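You operate a simulated robot arm through the tools that you are given. There is no shell and no other tool.

You run a simulated robot arm. Do the job below in one go: nothing can be reset, and whatever is moved stays where it is left.

## Task
Press the pellets in the mould to the depth printed on its lid.
Fine: stop pin in that socket first, one stroke, clear of the ram; slide out, then lay the lid on the bench.
Where things are to end (x, y in the base frame): lid within 60 mm of [600, 270].

The check looks at the end state, three seconds after you hand in, the way a careful person would. Anything else that was tipped, shoved, dropped, spilled or broken makes it a failure. A push-on lid holds only when it is set on centred and level and pressed home; a screw cap is set on level and turned clockwise until tight.

## Robot
A 7-joint arm with a two-finger parallel gripper, fixed in place. Base frame: the origin is at the foot of the arm, x ahead of it, y to its left, z up; the work surface is at about z = 780. Lengths are in mm, angles in degrees, forces in N, time in s.
With the tool pointing down near the work surface it reaches from about 440 to 920 mm from the base axis. Its first joint turns from -143.0 to 143.0 degrees. Payload 3 kg.
The TCP is the grasp point between the finger pads, 30 mm short of the fingertips. In the tool frame z runs along the fingers and y along their closing line. Largest opening 94 mm; finger width 28, thickness 10; the body of the gripper, 50 by 96 mm, starts 55 mm behind the TCP.
Orientation is told as [roll, pitch, yaw] about the base's x, y, z axes, in that order, counted from this pose: with the fingers straight down and closing along the base's y, the tool's x points along the base's -x, its y along +y and its z along -z.

## Interface
- The arm moves only by the tool send_rows. Its arguments are lists of equal length, an entry for each row: "slide": the shift along the tool's x, y, z in mm, a list of three; "angular": the turn, a rotation vector about the tool's x, y, z in rad, a list of three; "grip": the closure, from 0 (fully open) to 1 (shut). In form: {"slide": [[x, y, z], ...], "angular": [[wx, wy, wz], ...], "grip": [grip, ...]}. A call has 1 to 20 rows; each row shifts and turns the commanded pose from where the row before left it, along the tool's axes as they then stand. Rows are played at 5 a second. More than 50 mm and 8.6 degrees between two rows, or a gripper value outside its range, and nothing of the call is played. A pose out of reach is approached as far as the arm can. The call stops where the force on the tool passes 90 N (or 10 N more than at its start, if that is more) or the arm is blocked; 0.2 s more then pass. Each finger travels about 72 mm/s and halts on what it meets, pressing with about 44 N; the grip force reading is that of the motor and also rises with nothing between the fingers. The clock runs only during rows and for 0.2 s after the last one: add rows that do not move to give the fingers time. The reply holds the time, the measured pose of the TCP, the force on the tool along the base axes, the opening and the grip force, in the units named above and with some noise, with the torque about the TCP (base axes, N m) and any sound that the robot's microphone picked up, and new pictures: "views" is both (left out), scene, wrist or none.
- Cameras (640 x 400 px; columns grow to the right, rows downward): "scene" is fixed at [221.8, 499.4, 1516.3]; the picture's right is [-0.38, -0.92, 0.00], its down [-0.82, 0.34, -0.47] and it looks along [0.43, -0.18, -0.88] (base axes); focal length 214 px, centre (320, 200). "wrist" rides on the gripper at [76, 14, -102] in the tool frame; the picture's right is [-0.18, 0.98, 0.00], its down [-0.75, -0.14, -0.64] and it looks along [-0.63, -0.12, 0.77] (tool axes); focal length 243 px, centre (320, 200). There is no depth. A picture from a camera that has moved, and an enlarged one, comes with that camera's place and axes in the base frame and with its lens.
- enlarge(camera, box): a new picture of the part [left, top, right, bottom] of that camera's present view, enlarged. It takes no simulated time.
- close_job(): hands the job in; it is judged then, once.

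Places have to be worked out from the pictures, the camera data and where the tool is seen. Open the gripper and draw the arm clear of the work before you hand the job in, unless the task says otherwise.

The tools are called as a command line: name --argument value ..., lists and objects as JSON in quotes. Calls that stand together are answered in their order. send_rows: Moves the arm, as the interface text tells. Its arguments: {"type":"object","properties":{"slide":{"type":"array","items":{"type":"array","items":{"type":"number"}}},"angular":{"type":"array","items":{"type":"array","items":{"type":"number"}}},"grip":{"type":"array","items":{"type":"number"}},"views":{"type":"string","enum":["both","scene","wrist","none"]}},"required":["slide","angular","grip"]} The other tools are called the same way: enlarge (camera, box) takes an enlarged picture of a part of a camera's view; close_job () hands the job in.

At the start:

```text
time_s: 0.0
tcp_pos: [482.0, 433.9, 1189.9]
tool_rot: [-0.1, 0.0, 0.0]
wrist_force: [0.2, 0.6, -0.2]
ft_torque: [-0.03, -0.02, -0.02]
opening: 93.8
finger_force: 0.1
```

scene: 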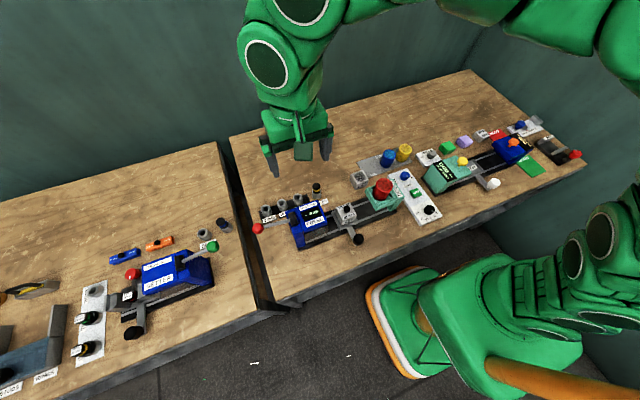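
wrist: 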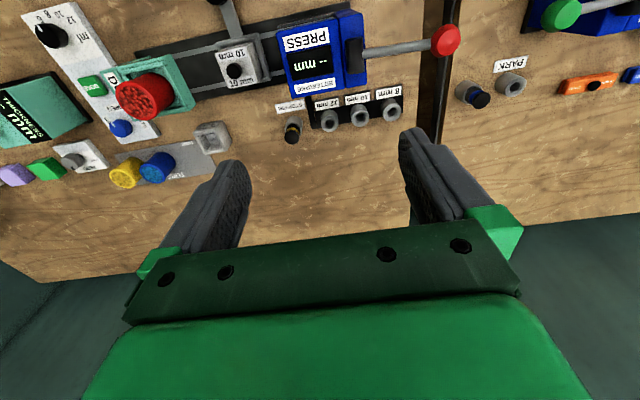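

I start by looking closely at the press area with both cameras before moving anything.

enlarge --camera "wrist" --box '[200, 0, 480, 175]'

enlarge --camera "scene" --box '[240, 150, 440, 275]'

enlarge --camera "scene" --box '[60, 200, 260, 360]'

enlarge --camera "wrist" --box '[0, 0, 240, 200]'

enlarge --camera "scene" --box '[400, 100, 600, 225]'

```text
2.29 times, centred on (340, 88) of wrist
camera zoom: at [407.8, 449.1, 1293.6], right [0.18, 0.98, 0.0], down [0.75, -0.14, 0.64], along [0.63, -0.12, -0.77], focal length 555 px, centre (274, 457)
```

zoom: 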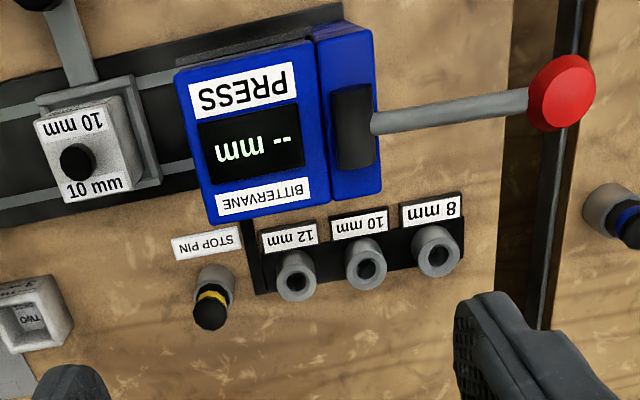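

```text
3.20 times, centred on (340, 212) of scene
camera zoom: at [221.8, 499.4, 1516.3], right [-0.38, -0.92, 0.0], down [-0.82, 0.34, -0.47], along [0.43, -0.18, -0.88], focal length 686 px, centre (256, 160)
```

zoom: 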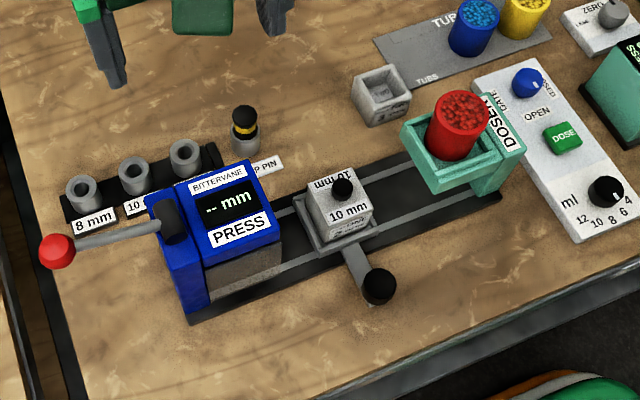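

```text
2.50 times, centred on (160, 280) of scene
camera zoom: at [221.8, 499.4, 1516.3], right [-0.38, -0.92, 0.0], down [-0.82, 0.34, -0.47], along [0.43, -0.18, -0.88], focal length 536 px, centre (720, 0)
```

zoom: 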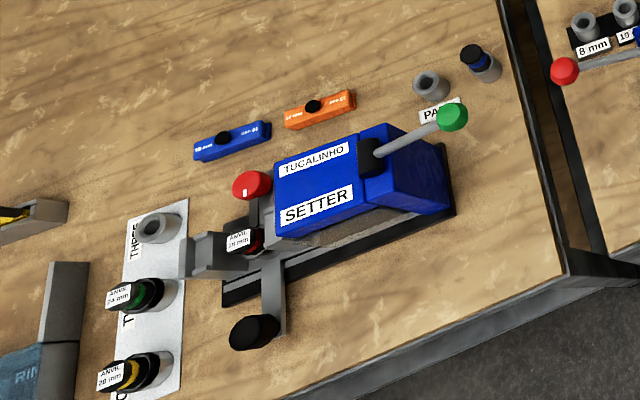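

```text
2.00 times, centred on (120, 100) of wrist
camera zoom: at [407.8, 449.1, 1293.6], right [0.18, 0.98, 0.0], down [0.75, -0.14, 0.64], along [0.63, -0.12, -0.77], focal length 485 px, centre (720, 400)
```

zoom: 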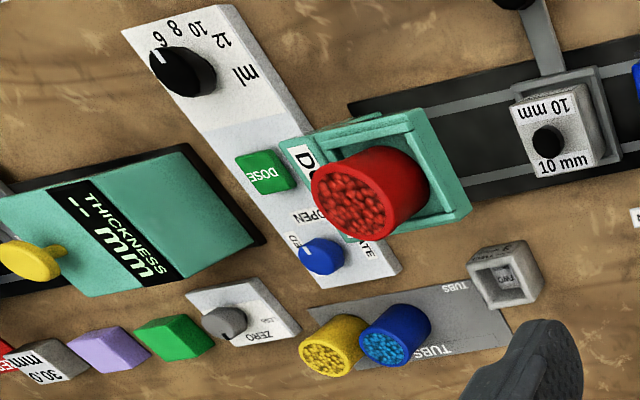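

```text
3.20 times, centred on (500, 162) of scene
camera zoom: at [221.8, 499.4, 1516.3], right [-0.38, -0.92, 0.0], down [-0.82, 0.34, -0.47], along [0.43, -0.18, -0.88], focal length 686 px, centre (-256, 320)
```

zoom: 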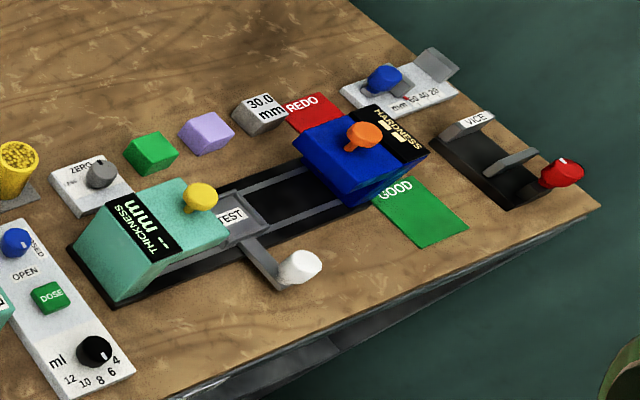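

The lid on the mould in the carriage reads 10 mm. The sockets read 12, 10 and 8, and the stop pin is parked beside them. I'll move closer, above the pin and socket area, to triangulate positions.

send_rows --slide '[[-15.6, -0.8, 36], [-15.6, -0.8, 36], [-15.6, -0.8, 36], [-15.6, -0.8, 36], [-15.6, -0.8, 36], [0, 0, 0], [0, 0, 0]]' --angular '[[0, 0, 0], [0, 0, 0], [0, 0, 0], [0, 0, 0], [0, 0, 0], [0, 0, 0], [0, 0, 0]]' --grip '[0, 0, 0, 0, 0, 0, 0]'

```text
time_s: 1.6
tcp_pos: [561.8, 431.1, 1010.2]
tool_rot: [0.1, 0.1, 0.0]
wrist_force: [0.2, -0.2, -0.4]
ft_torque: [0.04, 0.0, -0.02]
opening: 93.9
finger_force: 0.0
camera wrist: at [485.9, 446.4, 1113.8], right [0.18, 0.98, 0.0], down [0.75, -0.14, 0.64], along [0.63, -0.12, -0.77], focal length 243 px, centre (320, 200)
```

scene: 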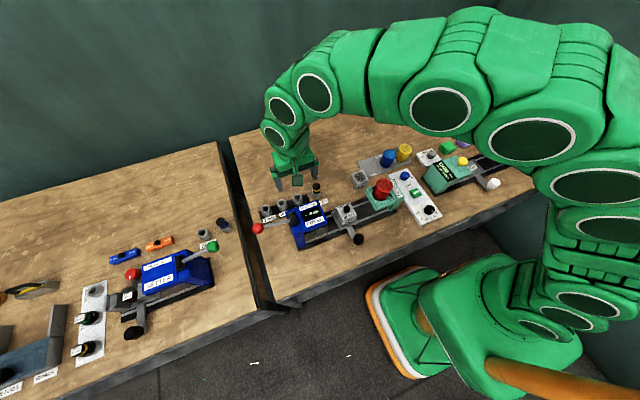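
wrist: 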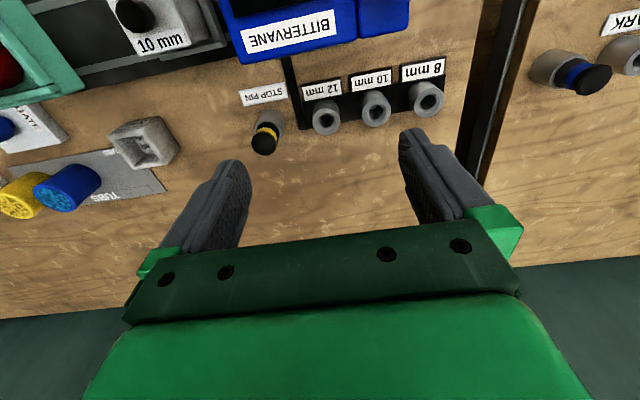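

enlarge --camera "wrist" --box '[220, 40, 460, 190]'

enlarge --camera "scene" --box '[240, 170, 340, 250]'

```text
2.67 times, centred on (340, 115) of wrist
camera zoom: at [485.9, 446.4, 1113.8], right [0.18, 0.98, 0.0], down [0.75, -0.14, 0.64], along [0.63, -0.12, -0.77], focal length 647 px, centre (267, 427)
```

zoom: 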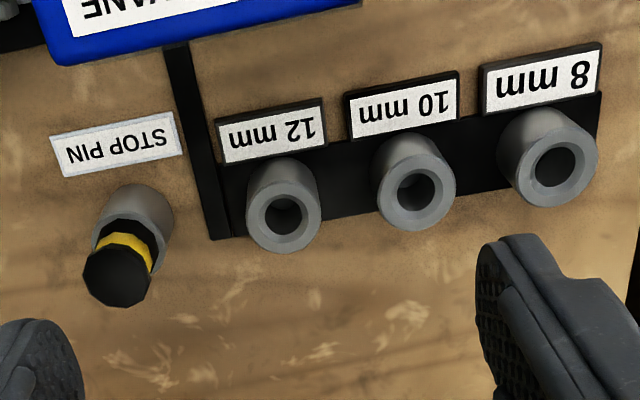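

```text
5.00 times, centred on (290, 210) of scene
camera zoom: at [221.8, 499.4, 1516.3], right [-0.38, -0.92, 0.0], down [-0.82, 0.34, -0.47], along [0.43, -0.18, -0.88], focal length 1072 px, centre (470, 150)
```

zoom: 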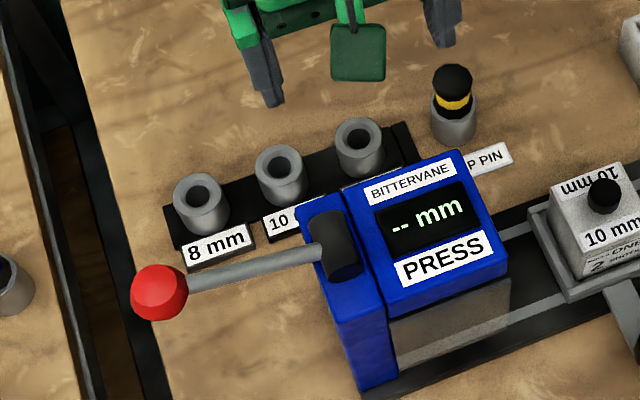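

Triangulating puts the 10 mm socket top near (596, 490, 840) and the pin top near (598, 360, 870–890). I'll go above the pin for a finer look.

send_rows --slide '[[-9.5, -23.5, 17], [-9.5, -23.5, 17], [-9.5, -23.5, 16], [0, 0, 0], [0, 0, 0]]' --angular '[[0, 0, 0], [0, 0, 0], [0, 0, 0], [0, 0, 0], [0, 0, 0]]' --grip '[0, 0, 0, 0, 0]'

enlarge --camera "wrist" --box '[220, 40, 460, 190]'

enlarge --camera "scene" --box '[270, 140, 350, 204]'

```text
time_s: 2.8
tcp_pos: [592.1, 359.9, 959.5]
tool_rot: [0.1, 0.0, 0.1]
wrist_force: [0.4, -0.9, -1.0]
ft_torque: [0.02, 0.01, -0.01]
opening: 94.0
finger_force: 0.1
camera wrist: at [515.9, 374.0, 1062.6], right [0.18, 0.98, 0.0], down [0.75, -0.14, 0.64], along [0.63, -0.12, -0.77], focal length 243 px, centre (320, 200)
```

scene: 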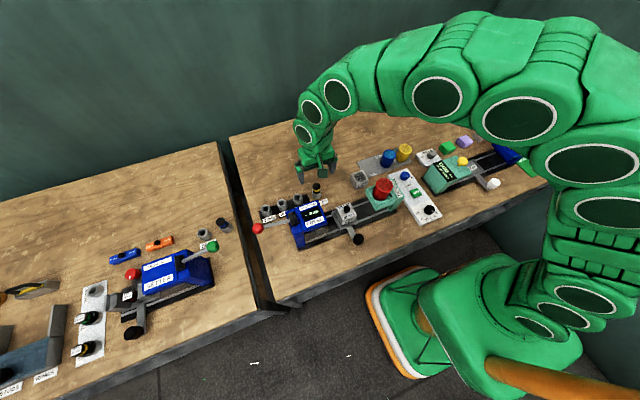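
wrist: 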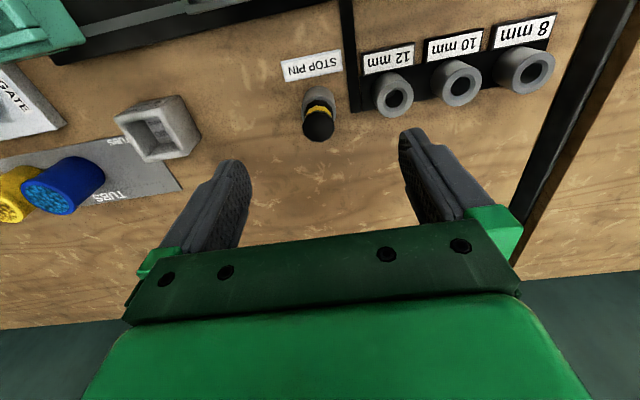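

```text
2.67 times, centred on (340, 115) of wrist
camera zoom: at [515.9, 374.0, 1062.6], right [0.18, 0.98, 0.0], down [0.75, -0.14, 0.64], along [0.63, -0.12, -0.77], focal length 647 px, centre (267, 427)
```

zoom: 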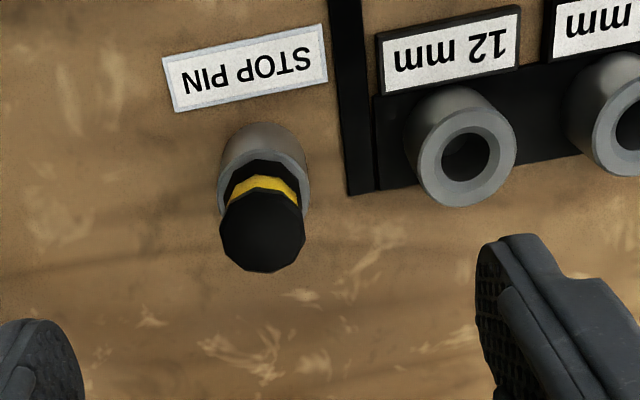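

```text
6.25 times, centred on (310, 172) of scene
camera zoom: at [221.8, 499.4, 1516.3], right [-0.38, -0.92, 0.0], down [-0.82, 0.34, -0.47], along [0.43, -0.18, -0.88], focal length 1340 px, centre (382, 375)
```

zoom: 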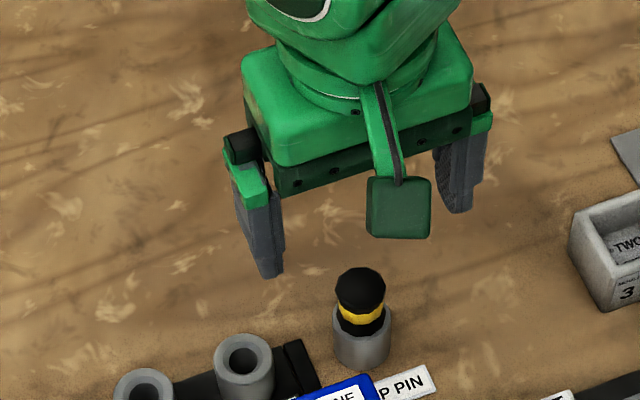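

The pin top triangulates to about (604, 355, 852) and the 10 mm socket to about (601, 490, 826). I'll descend partway over the pin and look again.

send_rows --slide '[[-5, -2.5, 30], [-5, -2.5, 30], [0, 0, 0], [0, 0, 0]]' --angular '[[0, 0, 0], [0, 0, 0], [0, 0, 0], [0, 0, 0]]' --grip '[0, 0, 0, 0]'

enlarge --camera "wrist" --box '[220, 60, 460, 210]'

enlarge --camera "scene" --box '[280, 150, 350, 206]'

```text
time_s: 3.8
tcp_pos: [599.3, 354.7, 899.8]
tool_rot: [0.0, -0.1, -0.1]
wrist_force: [0.6, 0.2, -0.1]
ft_torque: [0.0, -0.03, 0.02]
opening: 93.8
finger_force: 0.1
camera wrist: at [524.1, 370.0, 1003.4], right [0.18, 0.98, 0.0], down [0.75, -0.14, 0.64], along [0.63, -0.12, -0.77], focal length 243 px, centre (320, 200)
```

scene: 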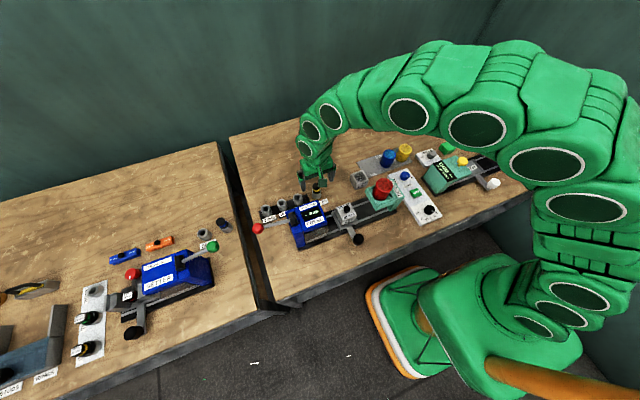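
wrist: 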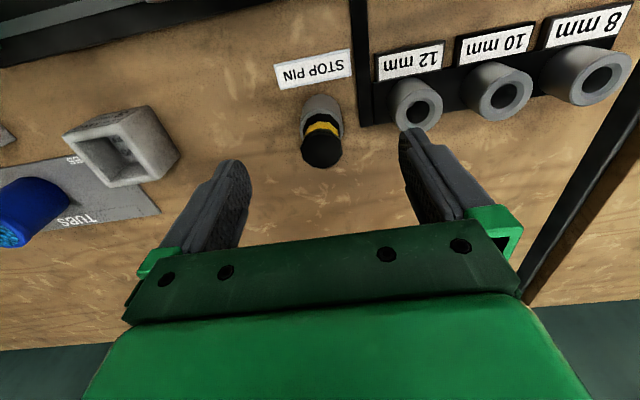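

```text
2.67 times, centred on (340, 135) of wrist
camera zoom: at [524.1, 370.0, 1003.4], right [0.18, 0.98, 0.0], down [0.75, -0.14, 0.64], along [0.63, -0.12, -0.77], focal length 647 px, centre (267, 373)
```

zoom: 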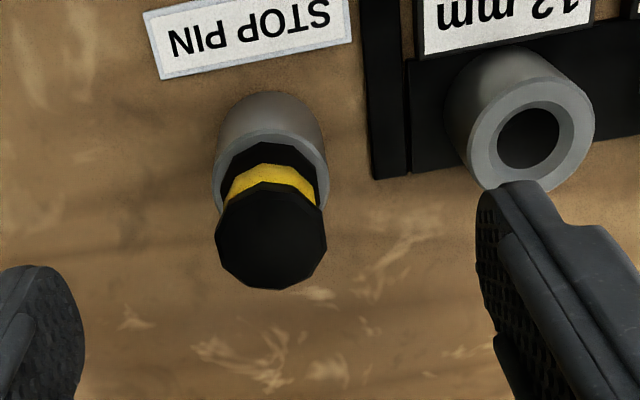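

```text
7.14 times, centred on (315, 178) of scene
camera zoom: at [221.8, 499.4, 1516.3], right [-0.38, -0.92, 0.0], down [-0.82, 0.34, -0.47], along [0.43, -0.18, -0.88], focal length 1532 px, centre (356, 357)
```

zoom: 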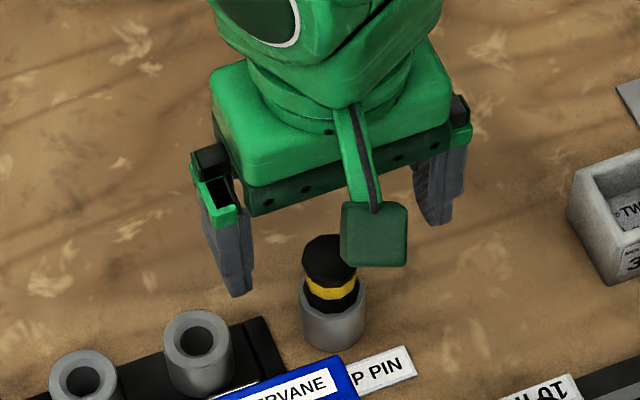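

The fingers straddle the knob (about 29 mm wide, axis near (606, 355.5), top near z 848, holder rim near 815). I'll descend so the fingertips stay above the holder rim, then close on the knob.

send_rows --slide '[[-6.5, 1, 15], [0, 0, 15], [0, 0, 16], [0, 0, 0], [0, 0, 0]]' --angular '[[0, 0, 0], [0, 0, 0], [0, 0, 0], [0, 0, 0], [0, 0, 0]]' --grip '[0, 0, 0, 0, 0]'

enlarge --camera "wrist" --box '[200, 80, 440, 230]'

enlarge --camera "scene" --box '[280, 150, 350, 206]'

```text
time_s: 5.0
tcp_pos: [606.8, 355.4, 855.8]
tool_rot: [-0.1, 0.0, 0.0]
wrist_force: [-0.1, 0.1, -0.2]
ft_torque: [-0.04, 0.0, 0.0]
opening: 93.9
finger_force: 0.0
camera wrist: at [531.0, 371.5, 958.4], right [0.18, 0.98, 0.0], down [0.75, -0.14, 0.64], along [0.63, -0.12, -0.77], focal length 243 px, centre (320, 200)
```

scene: 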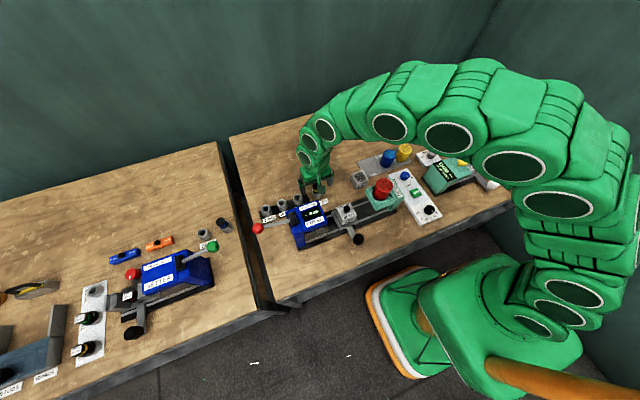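
wrist: 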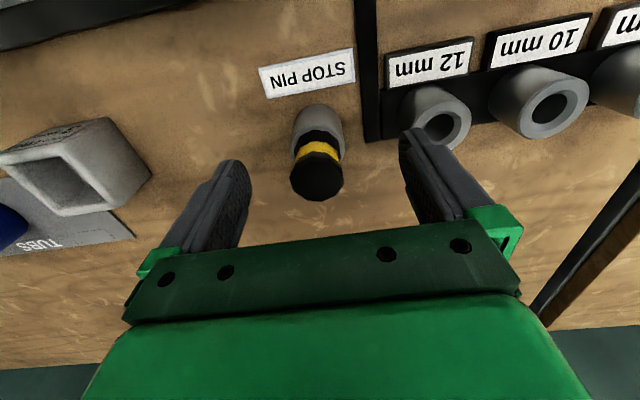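

```text
2.67 times, centred on (320, 155) of wrist
camera zoom: at [531.0, 371.5, 958.4], right [0.18, 0.98, 0.0], down [0.75, -0.14, 0.64], along [0.63, -0.12, -0.77], focal length 647 px, centre (320, 320)
```

zoom: 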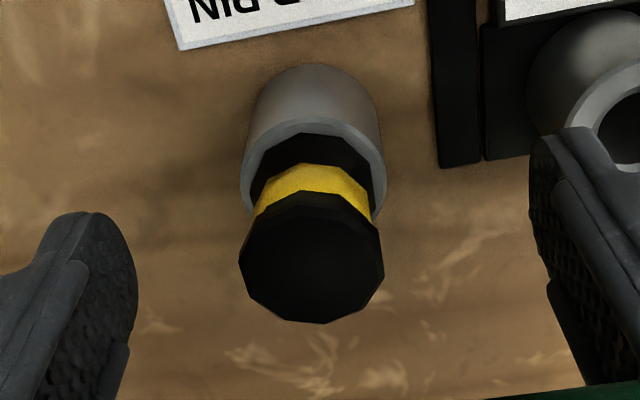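

```text
7.14 times, centred on (315, 178) of scene
camera zoom: at [221.8, 499.4, 1516.3], right [-0.38, -0.92, 0.0], down [-0.82, 0.34, -0.47], along [0.43, -0.18, -0.88], focal length 1532 px, centre (356, 357)
```

zoom: 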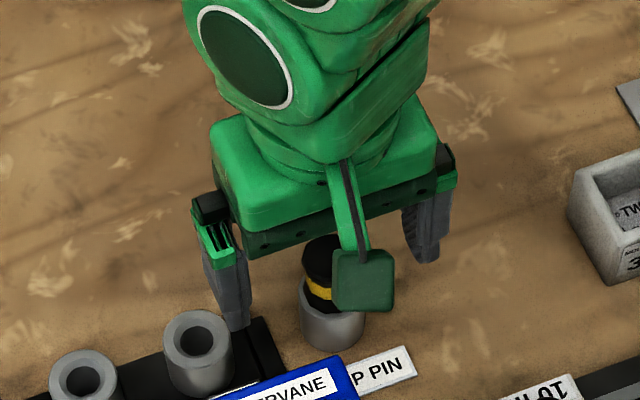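

The knob is about 4 mm nearer the base than the TCP, and the fingertips clear the holder rim by about 7 mm. I'll correct x and close on the knob.

send_rows --slide '[[4, 0, 0], [0, 0, 0], [0, 0, 0], [0, 0, 0], [0, 0, 0], [0, 0, 0], [0, 0, 0]]' --angular '[[0, 0, 0], [0, 0, 0], [0, 0, 0], [0, 0, 0], [0, 0, 0], [0, 0, 0], [0, 0, 0]]' --grip '[0, 0.3, 0.6, 1, 1, 1, 1]'

enlarge --camera "wrist" --box '[200, 80, 440, 230]'

enlarge --camera "scene" --box '[280, 150, 350, 206]'

```text
time_s: 6.6
tcp_pos: [603.1, 356.4, 854.0]
tool_rot: [-0.1, 0.0, 0.0]
wrist_force: [-0.2, 0.2, 0.2]
ft_torque: [0.0, 0.02, 0.01]
opening: 27.0
finger_force: 43.7
camera wrist: at [527.0, 371.4, 958.0], right [0.18, 0.98, 0.0], down [0.75, -0.14, 0.64], along [0.63, -0.12, -0.77], focal length 243 px, centre (320, 200)
```

scene: 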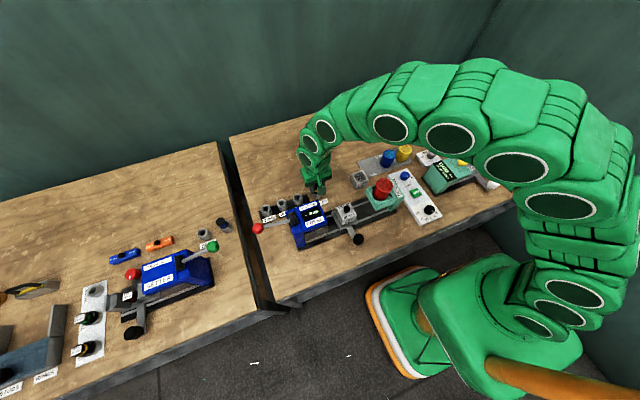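
wrist: 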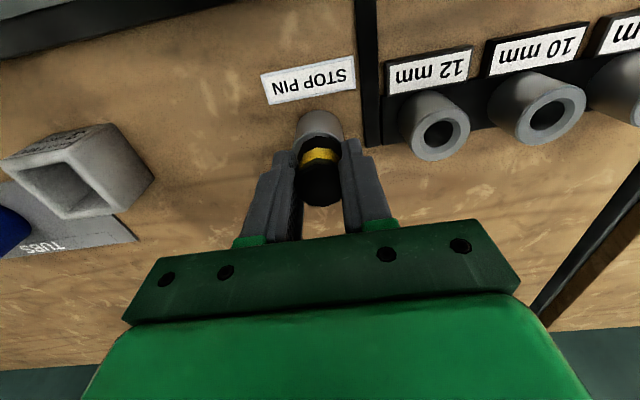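

```text
2.67 times, centred on (320, 155) of wrist
camera zoom: at [527.0, 371.4, 958.0], right [0.18, 0.98, 0.0], down [0.75, -0.14, 0.64], along [0.63, -0.12, -0.77], focal length 647 px, centre (320, 320)
```

zoom: 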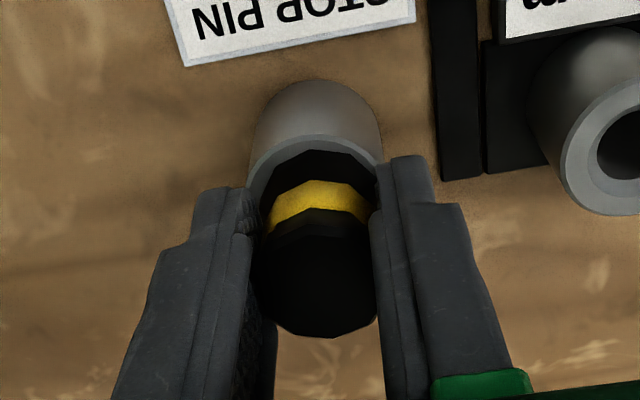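

```text
7.14 times, centred on (315, 178) of scene
camera zoom: at [221.8, 499.4, 1516.3], right [-0.38, -0.92, 0.0], down [-0.82, 0.34, -0.47], along [0.43, -0.18, -0.88], focal length 1532 px, centre (356, 357)
```

zoom: 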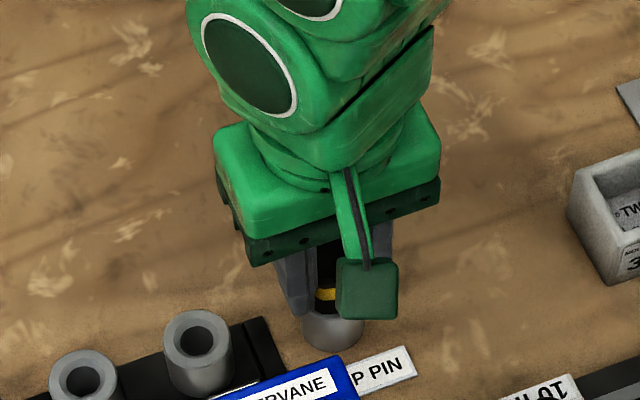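

The pin is gripped (opening 27 mm). I'll lift it straight up about 60 mm and check that it came out.

send_rows --slide '[[0, 0, -10], [0, 0, -15], [0, 0, -20], [0, 0, -20], [0, 0, 0], [0, 0, 0]]' --angular '[[0, 0, 0], [0, 0, 0], [0, 0, 0], [0, 0, 0], [0, 0, 0], [0, 0, 0]]' --grip '[1, 1, 1, 1, 1, 1]'

enlarge --camera "wrist" --box '[240, 60, 480, 210]'

enlarge --camera "scene" --box '[260, 140, 350, 212]'

```text
time_s: 8.0
tcp_pos: [603.4, 355.2, 919.3]
tool_rot: [0.0, 0.0, 0.0]
wrist_force: [0.6, -0.3, -1.4]
ft_torque: [-0.03, 0.0, 0.0]
opening: 27.0
finger_force: 44.2
camera wrist: at [526.8, 371.4, 1022.9], right [0.18, 0.98, 0.0], down [0.75, -0.14, 0.64], along [0.63, -0.12, -0.77], focal length 243 px, centre (320, 200)
```

scene: 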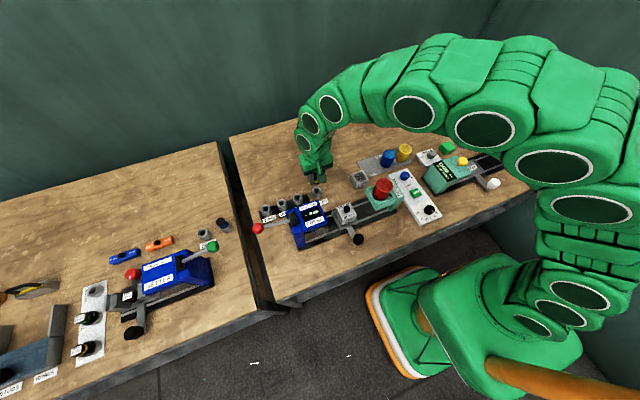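
wrist: 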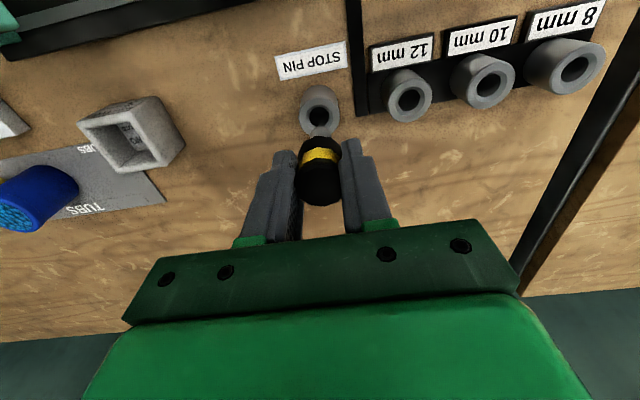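

```text
2.67 times, centred on (360, 135) of wrist
camera zoom: at [526.8, 371.4, 1022.9], right [0.18, 0.98, 0.0], down [0.75, -0.14, 0.64], along [0.63, -0.12, -0.77], focal length 647 px, centre (213, 373)
```

zoom: 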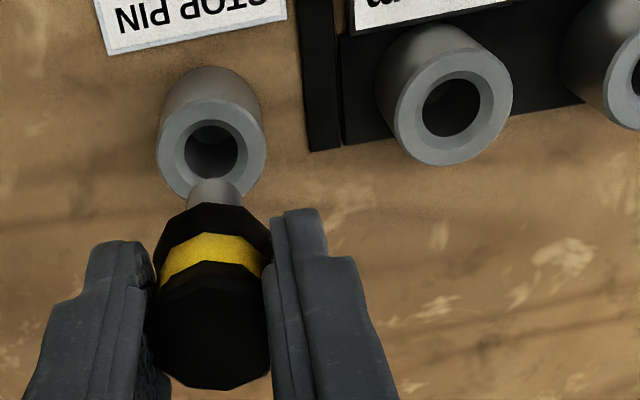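

```text
5.56 times, centred on (305, 176) of scene
camera zoom: at [221.8, 499.4, 1516.3], right [-0.38, -0.92, 0.0], down [-0.82, 0.34, -0.47], along [0.43, -0.18, -0.88], focal length 1192 px, centre (403, 333)
```

zoom: 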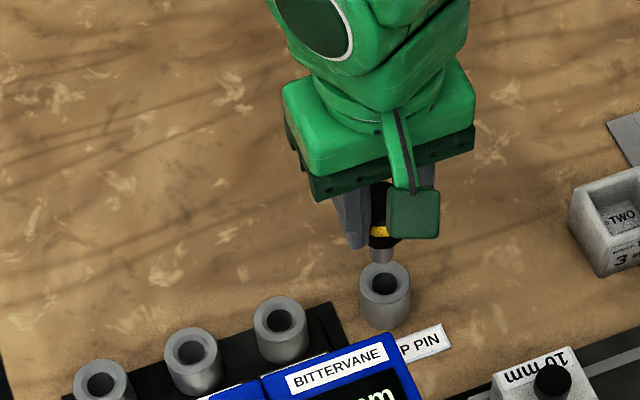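

The pin is out and held upright. The 10 mm socket lies about (+1.5, +135.5) from the holder. I'll translate there at height, then yaw the tool −40° so the wrist camera housing stays away from the press body when I lower.

send_rows --slide '[[-0.5, 45.2, 0], [-0.5, 45.2, 0], [-0.5, 45.1, 0], [0, 0, 0], [0, 0, 0], [0, 0, 0], [0, 0, 0], [0, 0, 0], [0, 0, 0], [0, 0, 0]]' --angular '[[0, 0, 0], [0, 0, 0], [0, 0, 0], [0, 0, 0.14], [0, 0, 0.14], [0, 0, 0.14], [0, 0, 0.14], [0, 0, 0.14], [0, 0, 0], [0, 0, 0]]' --grip '[1, 1, 1, 1, 1, 1, 1, 1, 1, 1]'

enlarge --camera "wrist" --box '[200, 60, 440, 210]'

enlarge --camera "scene" --box '[240, 150, 330, 222]'

```text
time_s: 10.2
tcp_pos: [604.7, 490.3, 919.1]
tool_rot: [0.0, 0.0, -40.0]
wrist_force: [0.3, 0.0, -0.9]
ft_torque: [0.01, 0.03, -0.01]
opening: 26.9
finger_force: 43.7
camera wrist: at [555.8, 551.7, 1022.5], right [0.77, 0.63, 0.0], down [0.48, -0.59, 0.64], along [0.41, -0.5, -0.77], focal length 243 px, centre (320, 200)
```

scene: 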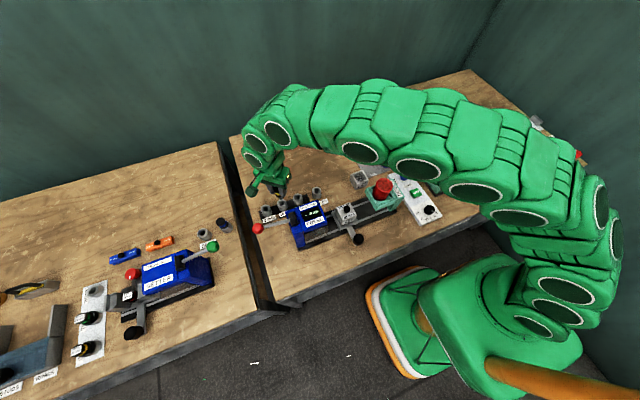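
wrist: 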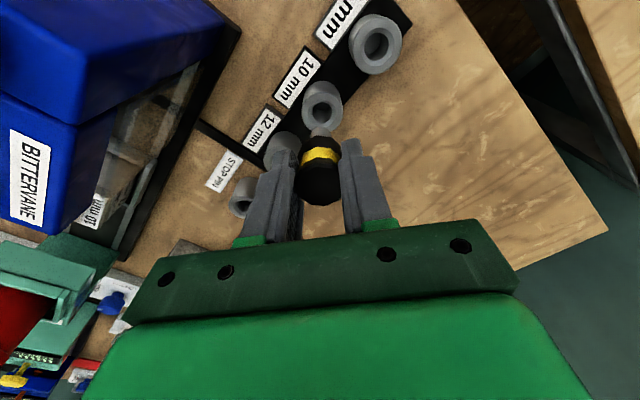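

```text
2.67 times, centred on (320, 135) of wrist
camera zoom: at [555.8, 551.7, 1022.5], right [0.77, 0.63, 0.0], down [0.48, -0.59, 0.64], along [0.41, -0.5, -0.77], focal length 647 px, centre (320, 373)
```

zoom: 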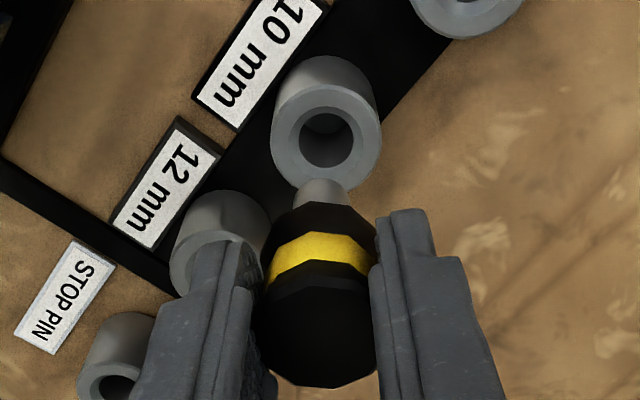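

```text
5.56 times, centred on (285, 186) of scene
camera zoom: at [221.8, 499.4, 1516.3], right [-0.38, -0.92, 0.0], down [-0.82, 0.34, -0.47], along [0.43, -0.18, -0.88], focal length 1192 px, centre (514, 278)
```

zoom: 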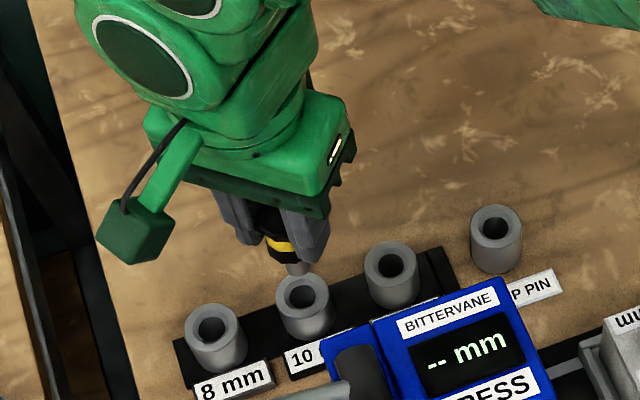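

The socket rim appears slightly off from where it should be for alignment (by comparison with the lift picture over the holder). I'll zoom further to measure it precisely.

enlarge --camera "wrist" --box '[280, 70, 376, 130]'

enlarge --camera "scene" --box '[265, 180, 305, 212]'

```text
6.67 times, centred on (328, 100) of wrist
camera zoom: at [555.8, 551.7, 1022.5], right [0.77, 0.63, 0.0], down [0.48, -0.59, 0.64], along [0.41, -0.5, -0.77], focal length 1618 px, centre (267, 867)
```

zoom: 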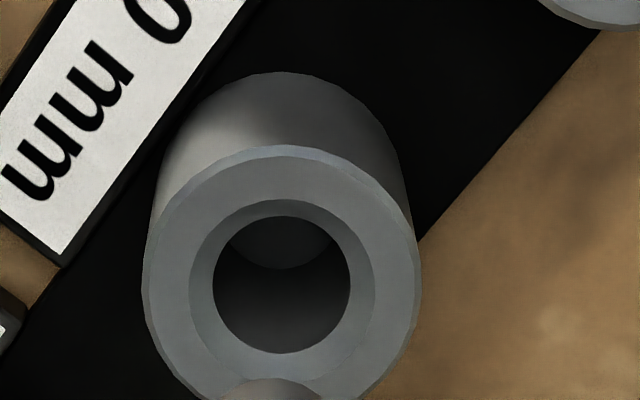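

```text
12.50 times, centred on (285, 196) of scene
camera zoom: at [221.8, 499.4, 1516.3], right [-0.38, -0.92, 0.0], down [-0.82, 0.34, -0.47], along [0.43, -0.18, -0.88], focal length 2681 px, centre (758, 250)
```

zoom: 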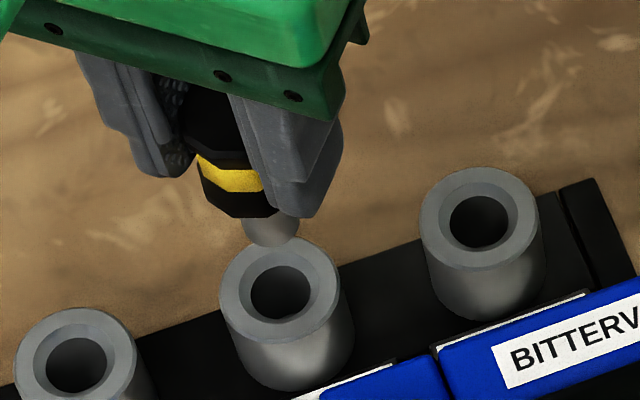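

The rim is displaced about (2.9, 3.1) mm in the tool frame from the aligned reference. I'll correct that, lower 30 mm (the tip should stay about 10 mm above the rim), and re-check.

send_rows --slide '[[2.9, 3.1, 0], [0, 0, 10], [0, 0, 10], [0, 0, 10], [0, 0, 0], [0, 0, 0]]' --angular '[[0, 0, 0], [0, 0, 0], [0, 0, 0], [0, 0, 0], [0, 0, 0], [0, 0, 0]]' --grip '[1, 1, 1, 1, 1, 1]'

enlarge --camera "wrist" --box '[264, 80, 376, 150]'

enlarge --camera "scene" --box '[265, 180, 305, 212]'

```text
time_s: 11.6
tcp_pos: [604.4, 495.7, 888.7]
tool_rot: [0.0, 0.0, -40.1]
wrist_force: [-0.8, 0.0, -1.8]
ft_torque: [0.0, 0.0, 0.0]
opening: 26.7
finger_force: 43.4
camera wrist: at [554.7, 555.4, 992.5], right [0.77, 0.63, 0.0], down [0.49, -0.59, 0.64], along [0.41, -0.5, -0.77], focal length 243 px, centre (320, 200)
```

scene: 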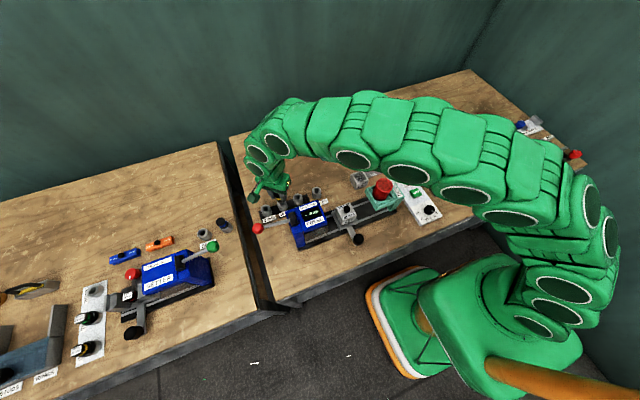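
wrist: 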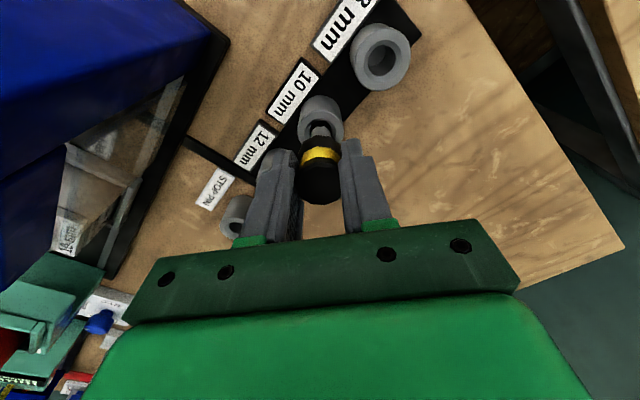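

```text
5.71 times, centred on (320, 115) of wrist
camera zoom: at [554.7, 555.4, 992.5], right [0.77, 0.63, 0.0], down [0.49, -0.59, 0.64], along [0.41, -0.5, -0.77], focal length 1386 px, centre (320, 686)
```

zoom: 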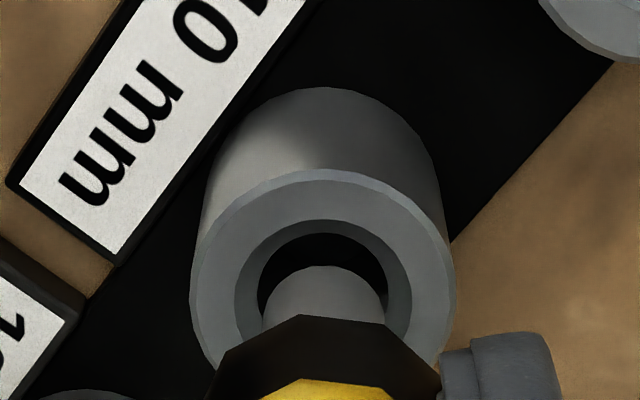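

```text
12.50 times, centred on (285, 196) of scene
camera zoom: at [221.8, 499.4, 1516.3], right [-0.38, -0.92, 0.0], down [-0.82, 0.34, -0.47], along [0.43, -0.18, -0.88], focal length 2681 px, centre (758, 250)
```

zoom: 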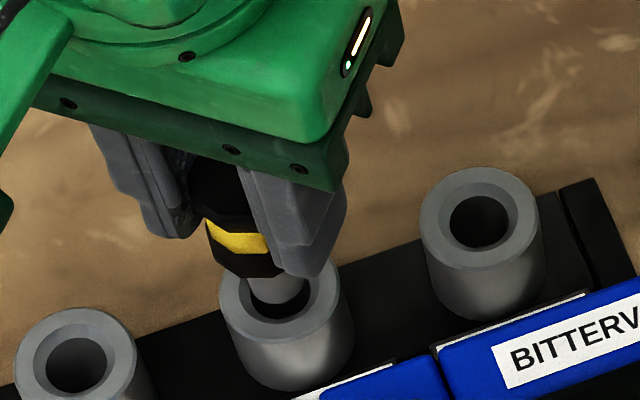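

The shaft looks centred in the hole in both views. I'll lower gently in small steps and watch the force.

send_rows --slide '[[0, 0, 4], [0, 0, 4], [0, 0, 4], [0, 0, 0]]' --angular '[[0, 0, 0], [0, 0, 0], [0, 0, 0], [0, 0, 0]]' --grip '[1, 1, 1, 1]'

enlarge --camera "wrist" --box '[264, 80, 376, 150]'

enlarge --camera "scene" --box '[265, 180, 305, 212]'

```text
time_s: 12.6
tcp_pos: [602.9, 495.7, 877.0]
tool_rot: [-0.1, 0.1, -40.0]
wrist_force: [0.0, -0.4, -0.8]
ft_torque: [-0.03, 0.0, -0.02]
opening: 26.8
finger_force: 43.7
camera wrist: at [555.2, 556.0, 980.3], right [0.77, 0.63, 0.0], down [0.49, -0.59, 0.64], along [0.41, -0.5, -0.77], focal length 243 px, centre (320, 200)
```

scene: 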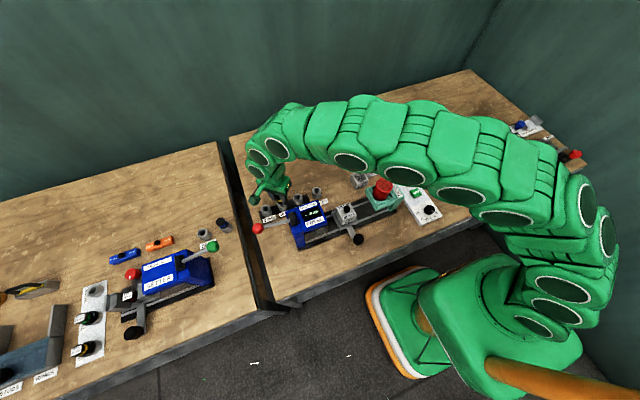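
wrist: 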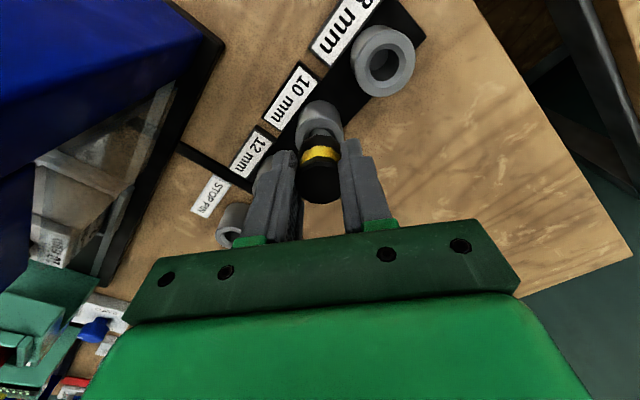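

```text
5.71 times, centred on (320, 115) of wrist
camera zoom: at [555.2, 556.0, 980.3], right [0.77, 0.63, 0.0], down [0.49, -0.59, 0.64], along [0.41, -0.5, -0.77], focal length 1386 px, centre (320, 686)
```

zoom: 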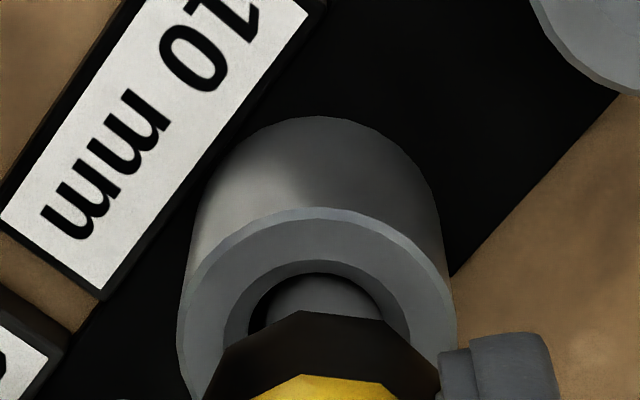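

```text
12.50 times, centred on (285, 196) of scene
camera zoom: at [221.8, 499.4, 1516.3], right [-0.38, -0.92, 0.0], down [-0.82, 0.34, -0.47], along [0.43, -0.18, -0.88], focal length 2681 px, centre (758, 250)
```

zoom: 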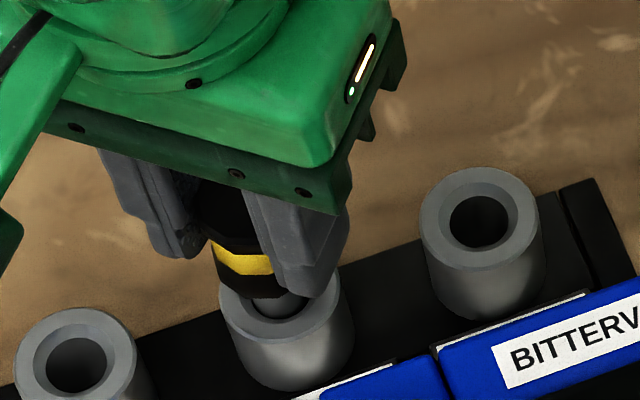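

Forces remain near zero and the tip is at the rim. I'll nudge 0.7 mm and keep lowering gently.

send_rows --slide '[[0.7, 0.2, 0], [0, 0, 3], [0, 0, 3], [0, 0, 3], [0, 0, 0]]' --angular '[[0, 0, 0], [0, 0, 0], [0, 0, 0], [0, 0, 0], [0, 0, 0]]' --grip '[1, 1, 1, 1, 1]' --views "wrist"

enlarge --camera "scene" --box '[265, 180, 305, 212]'

```text
time_s: 13.8
tcp_pos: [604.0, 496.0, 868.9]
tool_rot: [0.0, 0.0, -40.1]
wrist_force: [-3.5, -2.1, 1.0]
ft_torque: [-0.11, 0.16, 0.0]
opening: 26.7
finger_force: 44.9
camera wrist: at [555.0, 556.6, 971.5], right [0.77, 0.63, 0.0], down [0.49, -0.59, 0.64], along [0.41, -0.5, -0.77], focal length 243 px, centre (320, 200)
```

wrist: 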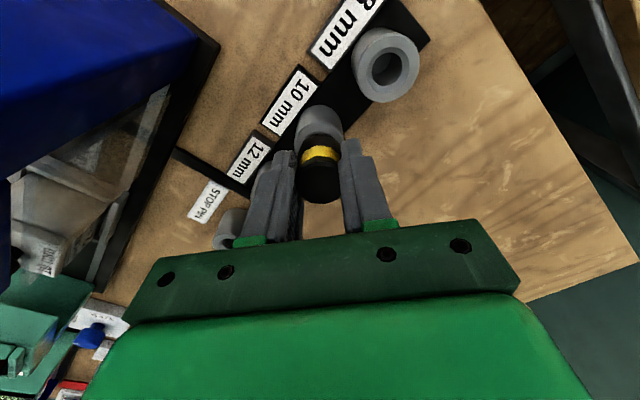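

```text
12.50 times, centred on (285, 196) of scene
camera zoom: at [221.8, 499.4, 1516.3], right [-0.38, -0.92, 0.0], down [-0.82, 0.34, -0.47], along [0.43, -0.18, -0.88], focal length 2681 px, centre (758, 250)
```

zoom: 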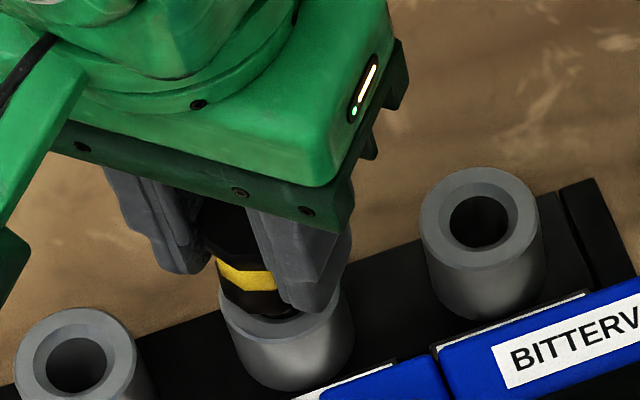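

A slight side force (−3.5, −2.1 N) shows the shaft entering with light wall contact. I'll ease slightly in that direction and keep lowering.

send_rows --slide '[[0.2, -0.6, 0], [0, 0, 3], [0, 0, 3], [0, 0, 0]]' --angular '[[0, 0, 0], [0, 0, 0], [0, 0, 0], [0, 0, 0]]' --grip '[1, 1, 1, 1]' --views "wrist"

enlarge --camera "scene" --box '[265, 180, 305, 212]'

```text
time_s: 14.8
tcp_pos: [602.3, 495.3, 862.4]
tool_rot: [0.0, 0.0, -40.1]
wrist_force: [-1.9, -1.8, -1.5]
ft_torque: [-0.07, 0.04, -0.01]
opening: 26.7
finger_force: 44.1
camera wrist: at [554.6, 556.9, 965.9], right [0.77, 0.63, 0.0], down [0.49, -0.59, 0.64], along [0.41, -0.5, -0.77], focal length 243 px, centre (320, 200)
```

wrist: 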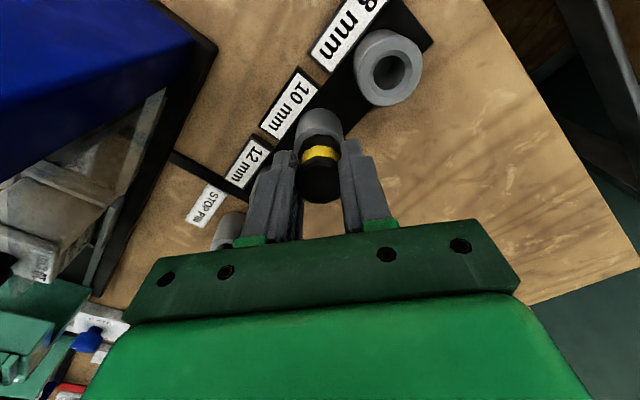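

```text
12.50 times, centred on (285, 196) of scene
camera zoom: at [221.8, 499.4, 1516.3], right [-0.38, -0.92, 0.0], down [-0.82, 0.34, -0.47], along [0.43, -0.18, -0.88], focal length 2681 px, centre (758, 250)
```

zoom: 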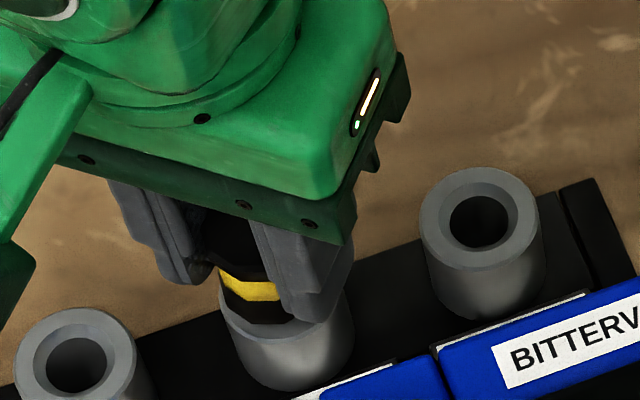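

The pin is going in smoothly. I'll lower the remaining distance in 2 mm steps until it bottoms.

send_rows --slide '[[0.1, -0.3, 2], [0, 0, 2], [0, 0, 2], [0, 0, 0]]' --angular '[[0, 0, 0], [0, 0, 0], [0, 0, 0], [0, 0, 0]]' --grip '[1, 1, 1, 1]' --views "wrist"

enlarge --camera "scene" --box '[265, 180, 305, 212]'

```text
time_s: 15.8
tcp_pos: [603.0, 495.8, 858.0]
tool_rot: [0.0, 0.0, -40.1]
wrist_force: [-4.2, -4.4, 16.8]
ft_torque: [-0.37, 0.28, -0.05]
opening: 26.6
finger_force: 44.0
camera wrist: at [554.8, 556.5, 960.6], right [0.77, 0.63, 0.0], down [0.48, -0.59, 0.64], along [0.41, -0.5, -0.77], focal length 243 px, centre (320, 200)
```

wrist: 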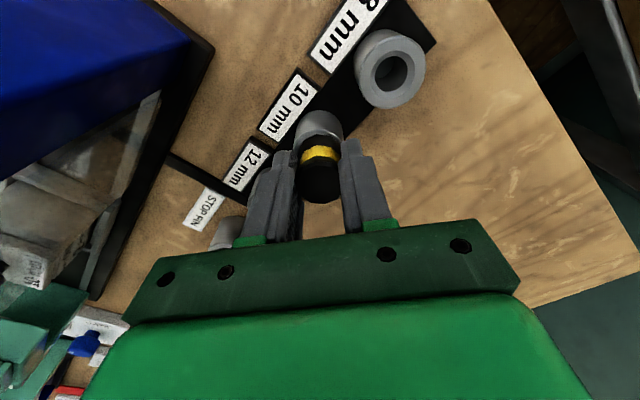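

```text
12.50 times, centred on (285, 196) of scene
camera zoom: at [221.8, 499.4, 1516.3], right [-0.38, -0.92, 0.0], down [-0.82, 0.34, -0.47], along [0.43, -0.18, -0.88], focal length 2681 px, centre (758, 250)
```

zoom: 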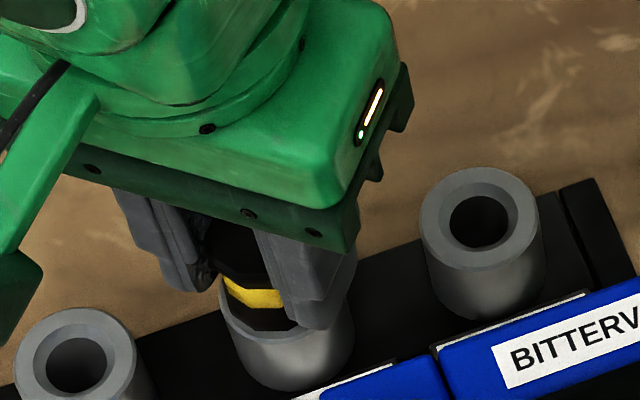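

Contact at 16.8 N vertical. I'll press 2 mm more to see whether it's truly bottomed.

send_rows --slide '[[0.2, -0.6, 0], [0, 0, 1.5], [0, 0, 1.5], [0, 0, 0]]' --angular '[[0, 0, 0], [0, 0, 0], [0, 0, 0], [0, 0, 0]]' --grip '[1, 1, 1, 1]' --views "none"

enlarge --camera "wrist" --box '[264, 90, 376, 160]'

enlarge --camera "scene" --box '[265, 180, 305, 212]'

```text
time_s: 16.8
tcp_pos: [604.0, 495.2, 857.9]
tool_rot: [0.3, -0.1, -40.1]
wrist_force: [2.3, -2.8, 68.1]
ft_torque: [-0.77, 0.33, 0.0]
opening: 26.4
finger_force: 44.0
```

```text
5.71 times, centred on (320, 125) of wrist
camera zoom: at [554.1, 556.0, 959.9], right [0.77, 0.63, 0.01], down [0.48, -0.6, 0.64], along [0.41, -0.49, -0.77], focal length 1386 px, centre (320, 629)
```

zoom: 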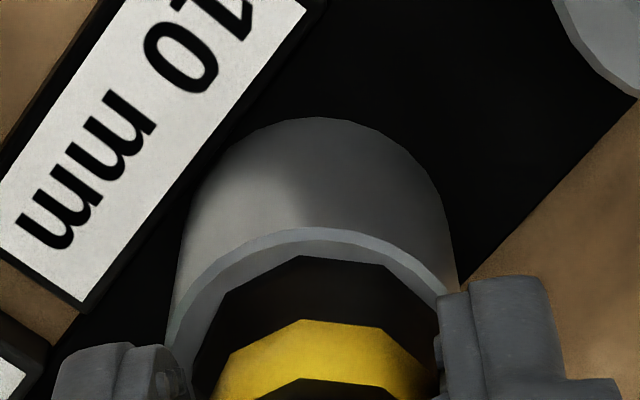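

```text
12.50 times, centred on (285, 196) of scene
camera zoom: at [221.8, 499.4, 1516.3], right [-0.38, -0.92, 0.0], down [-0.82, 0.34, -0.47], along [0.43, -0.18, -0.88], focal length 2681 px, centre (758, 250)
```

zoom: 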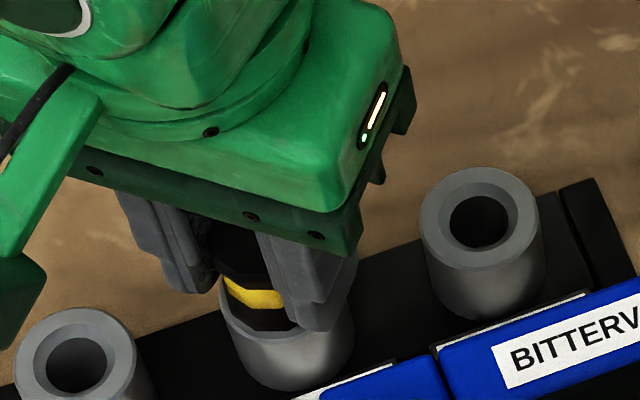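

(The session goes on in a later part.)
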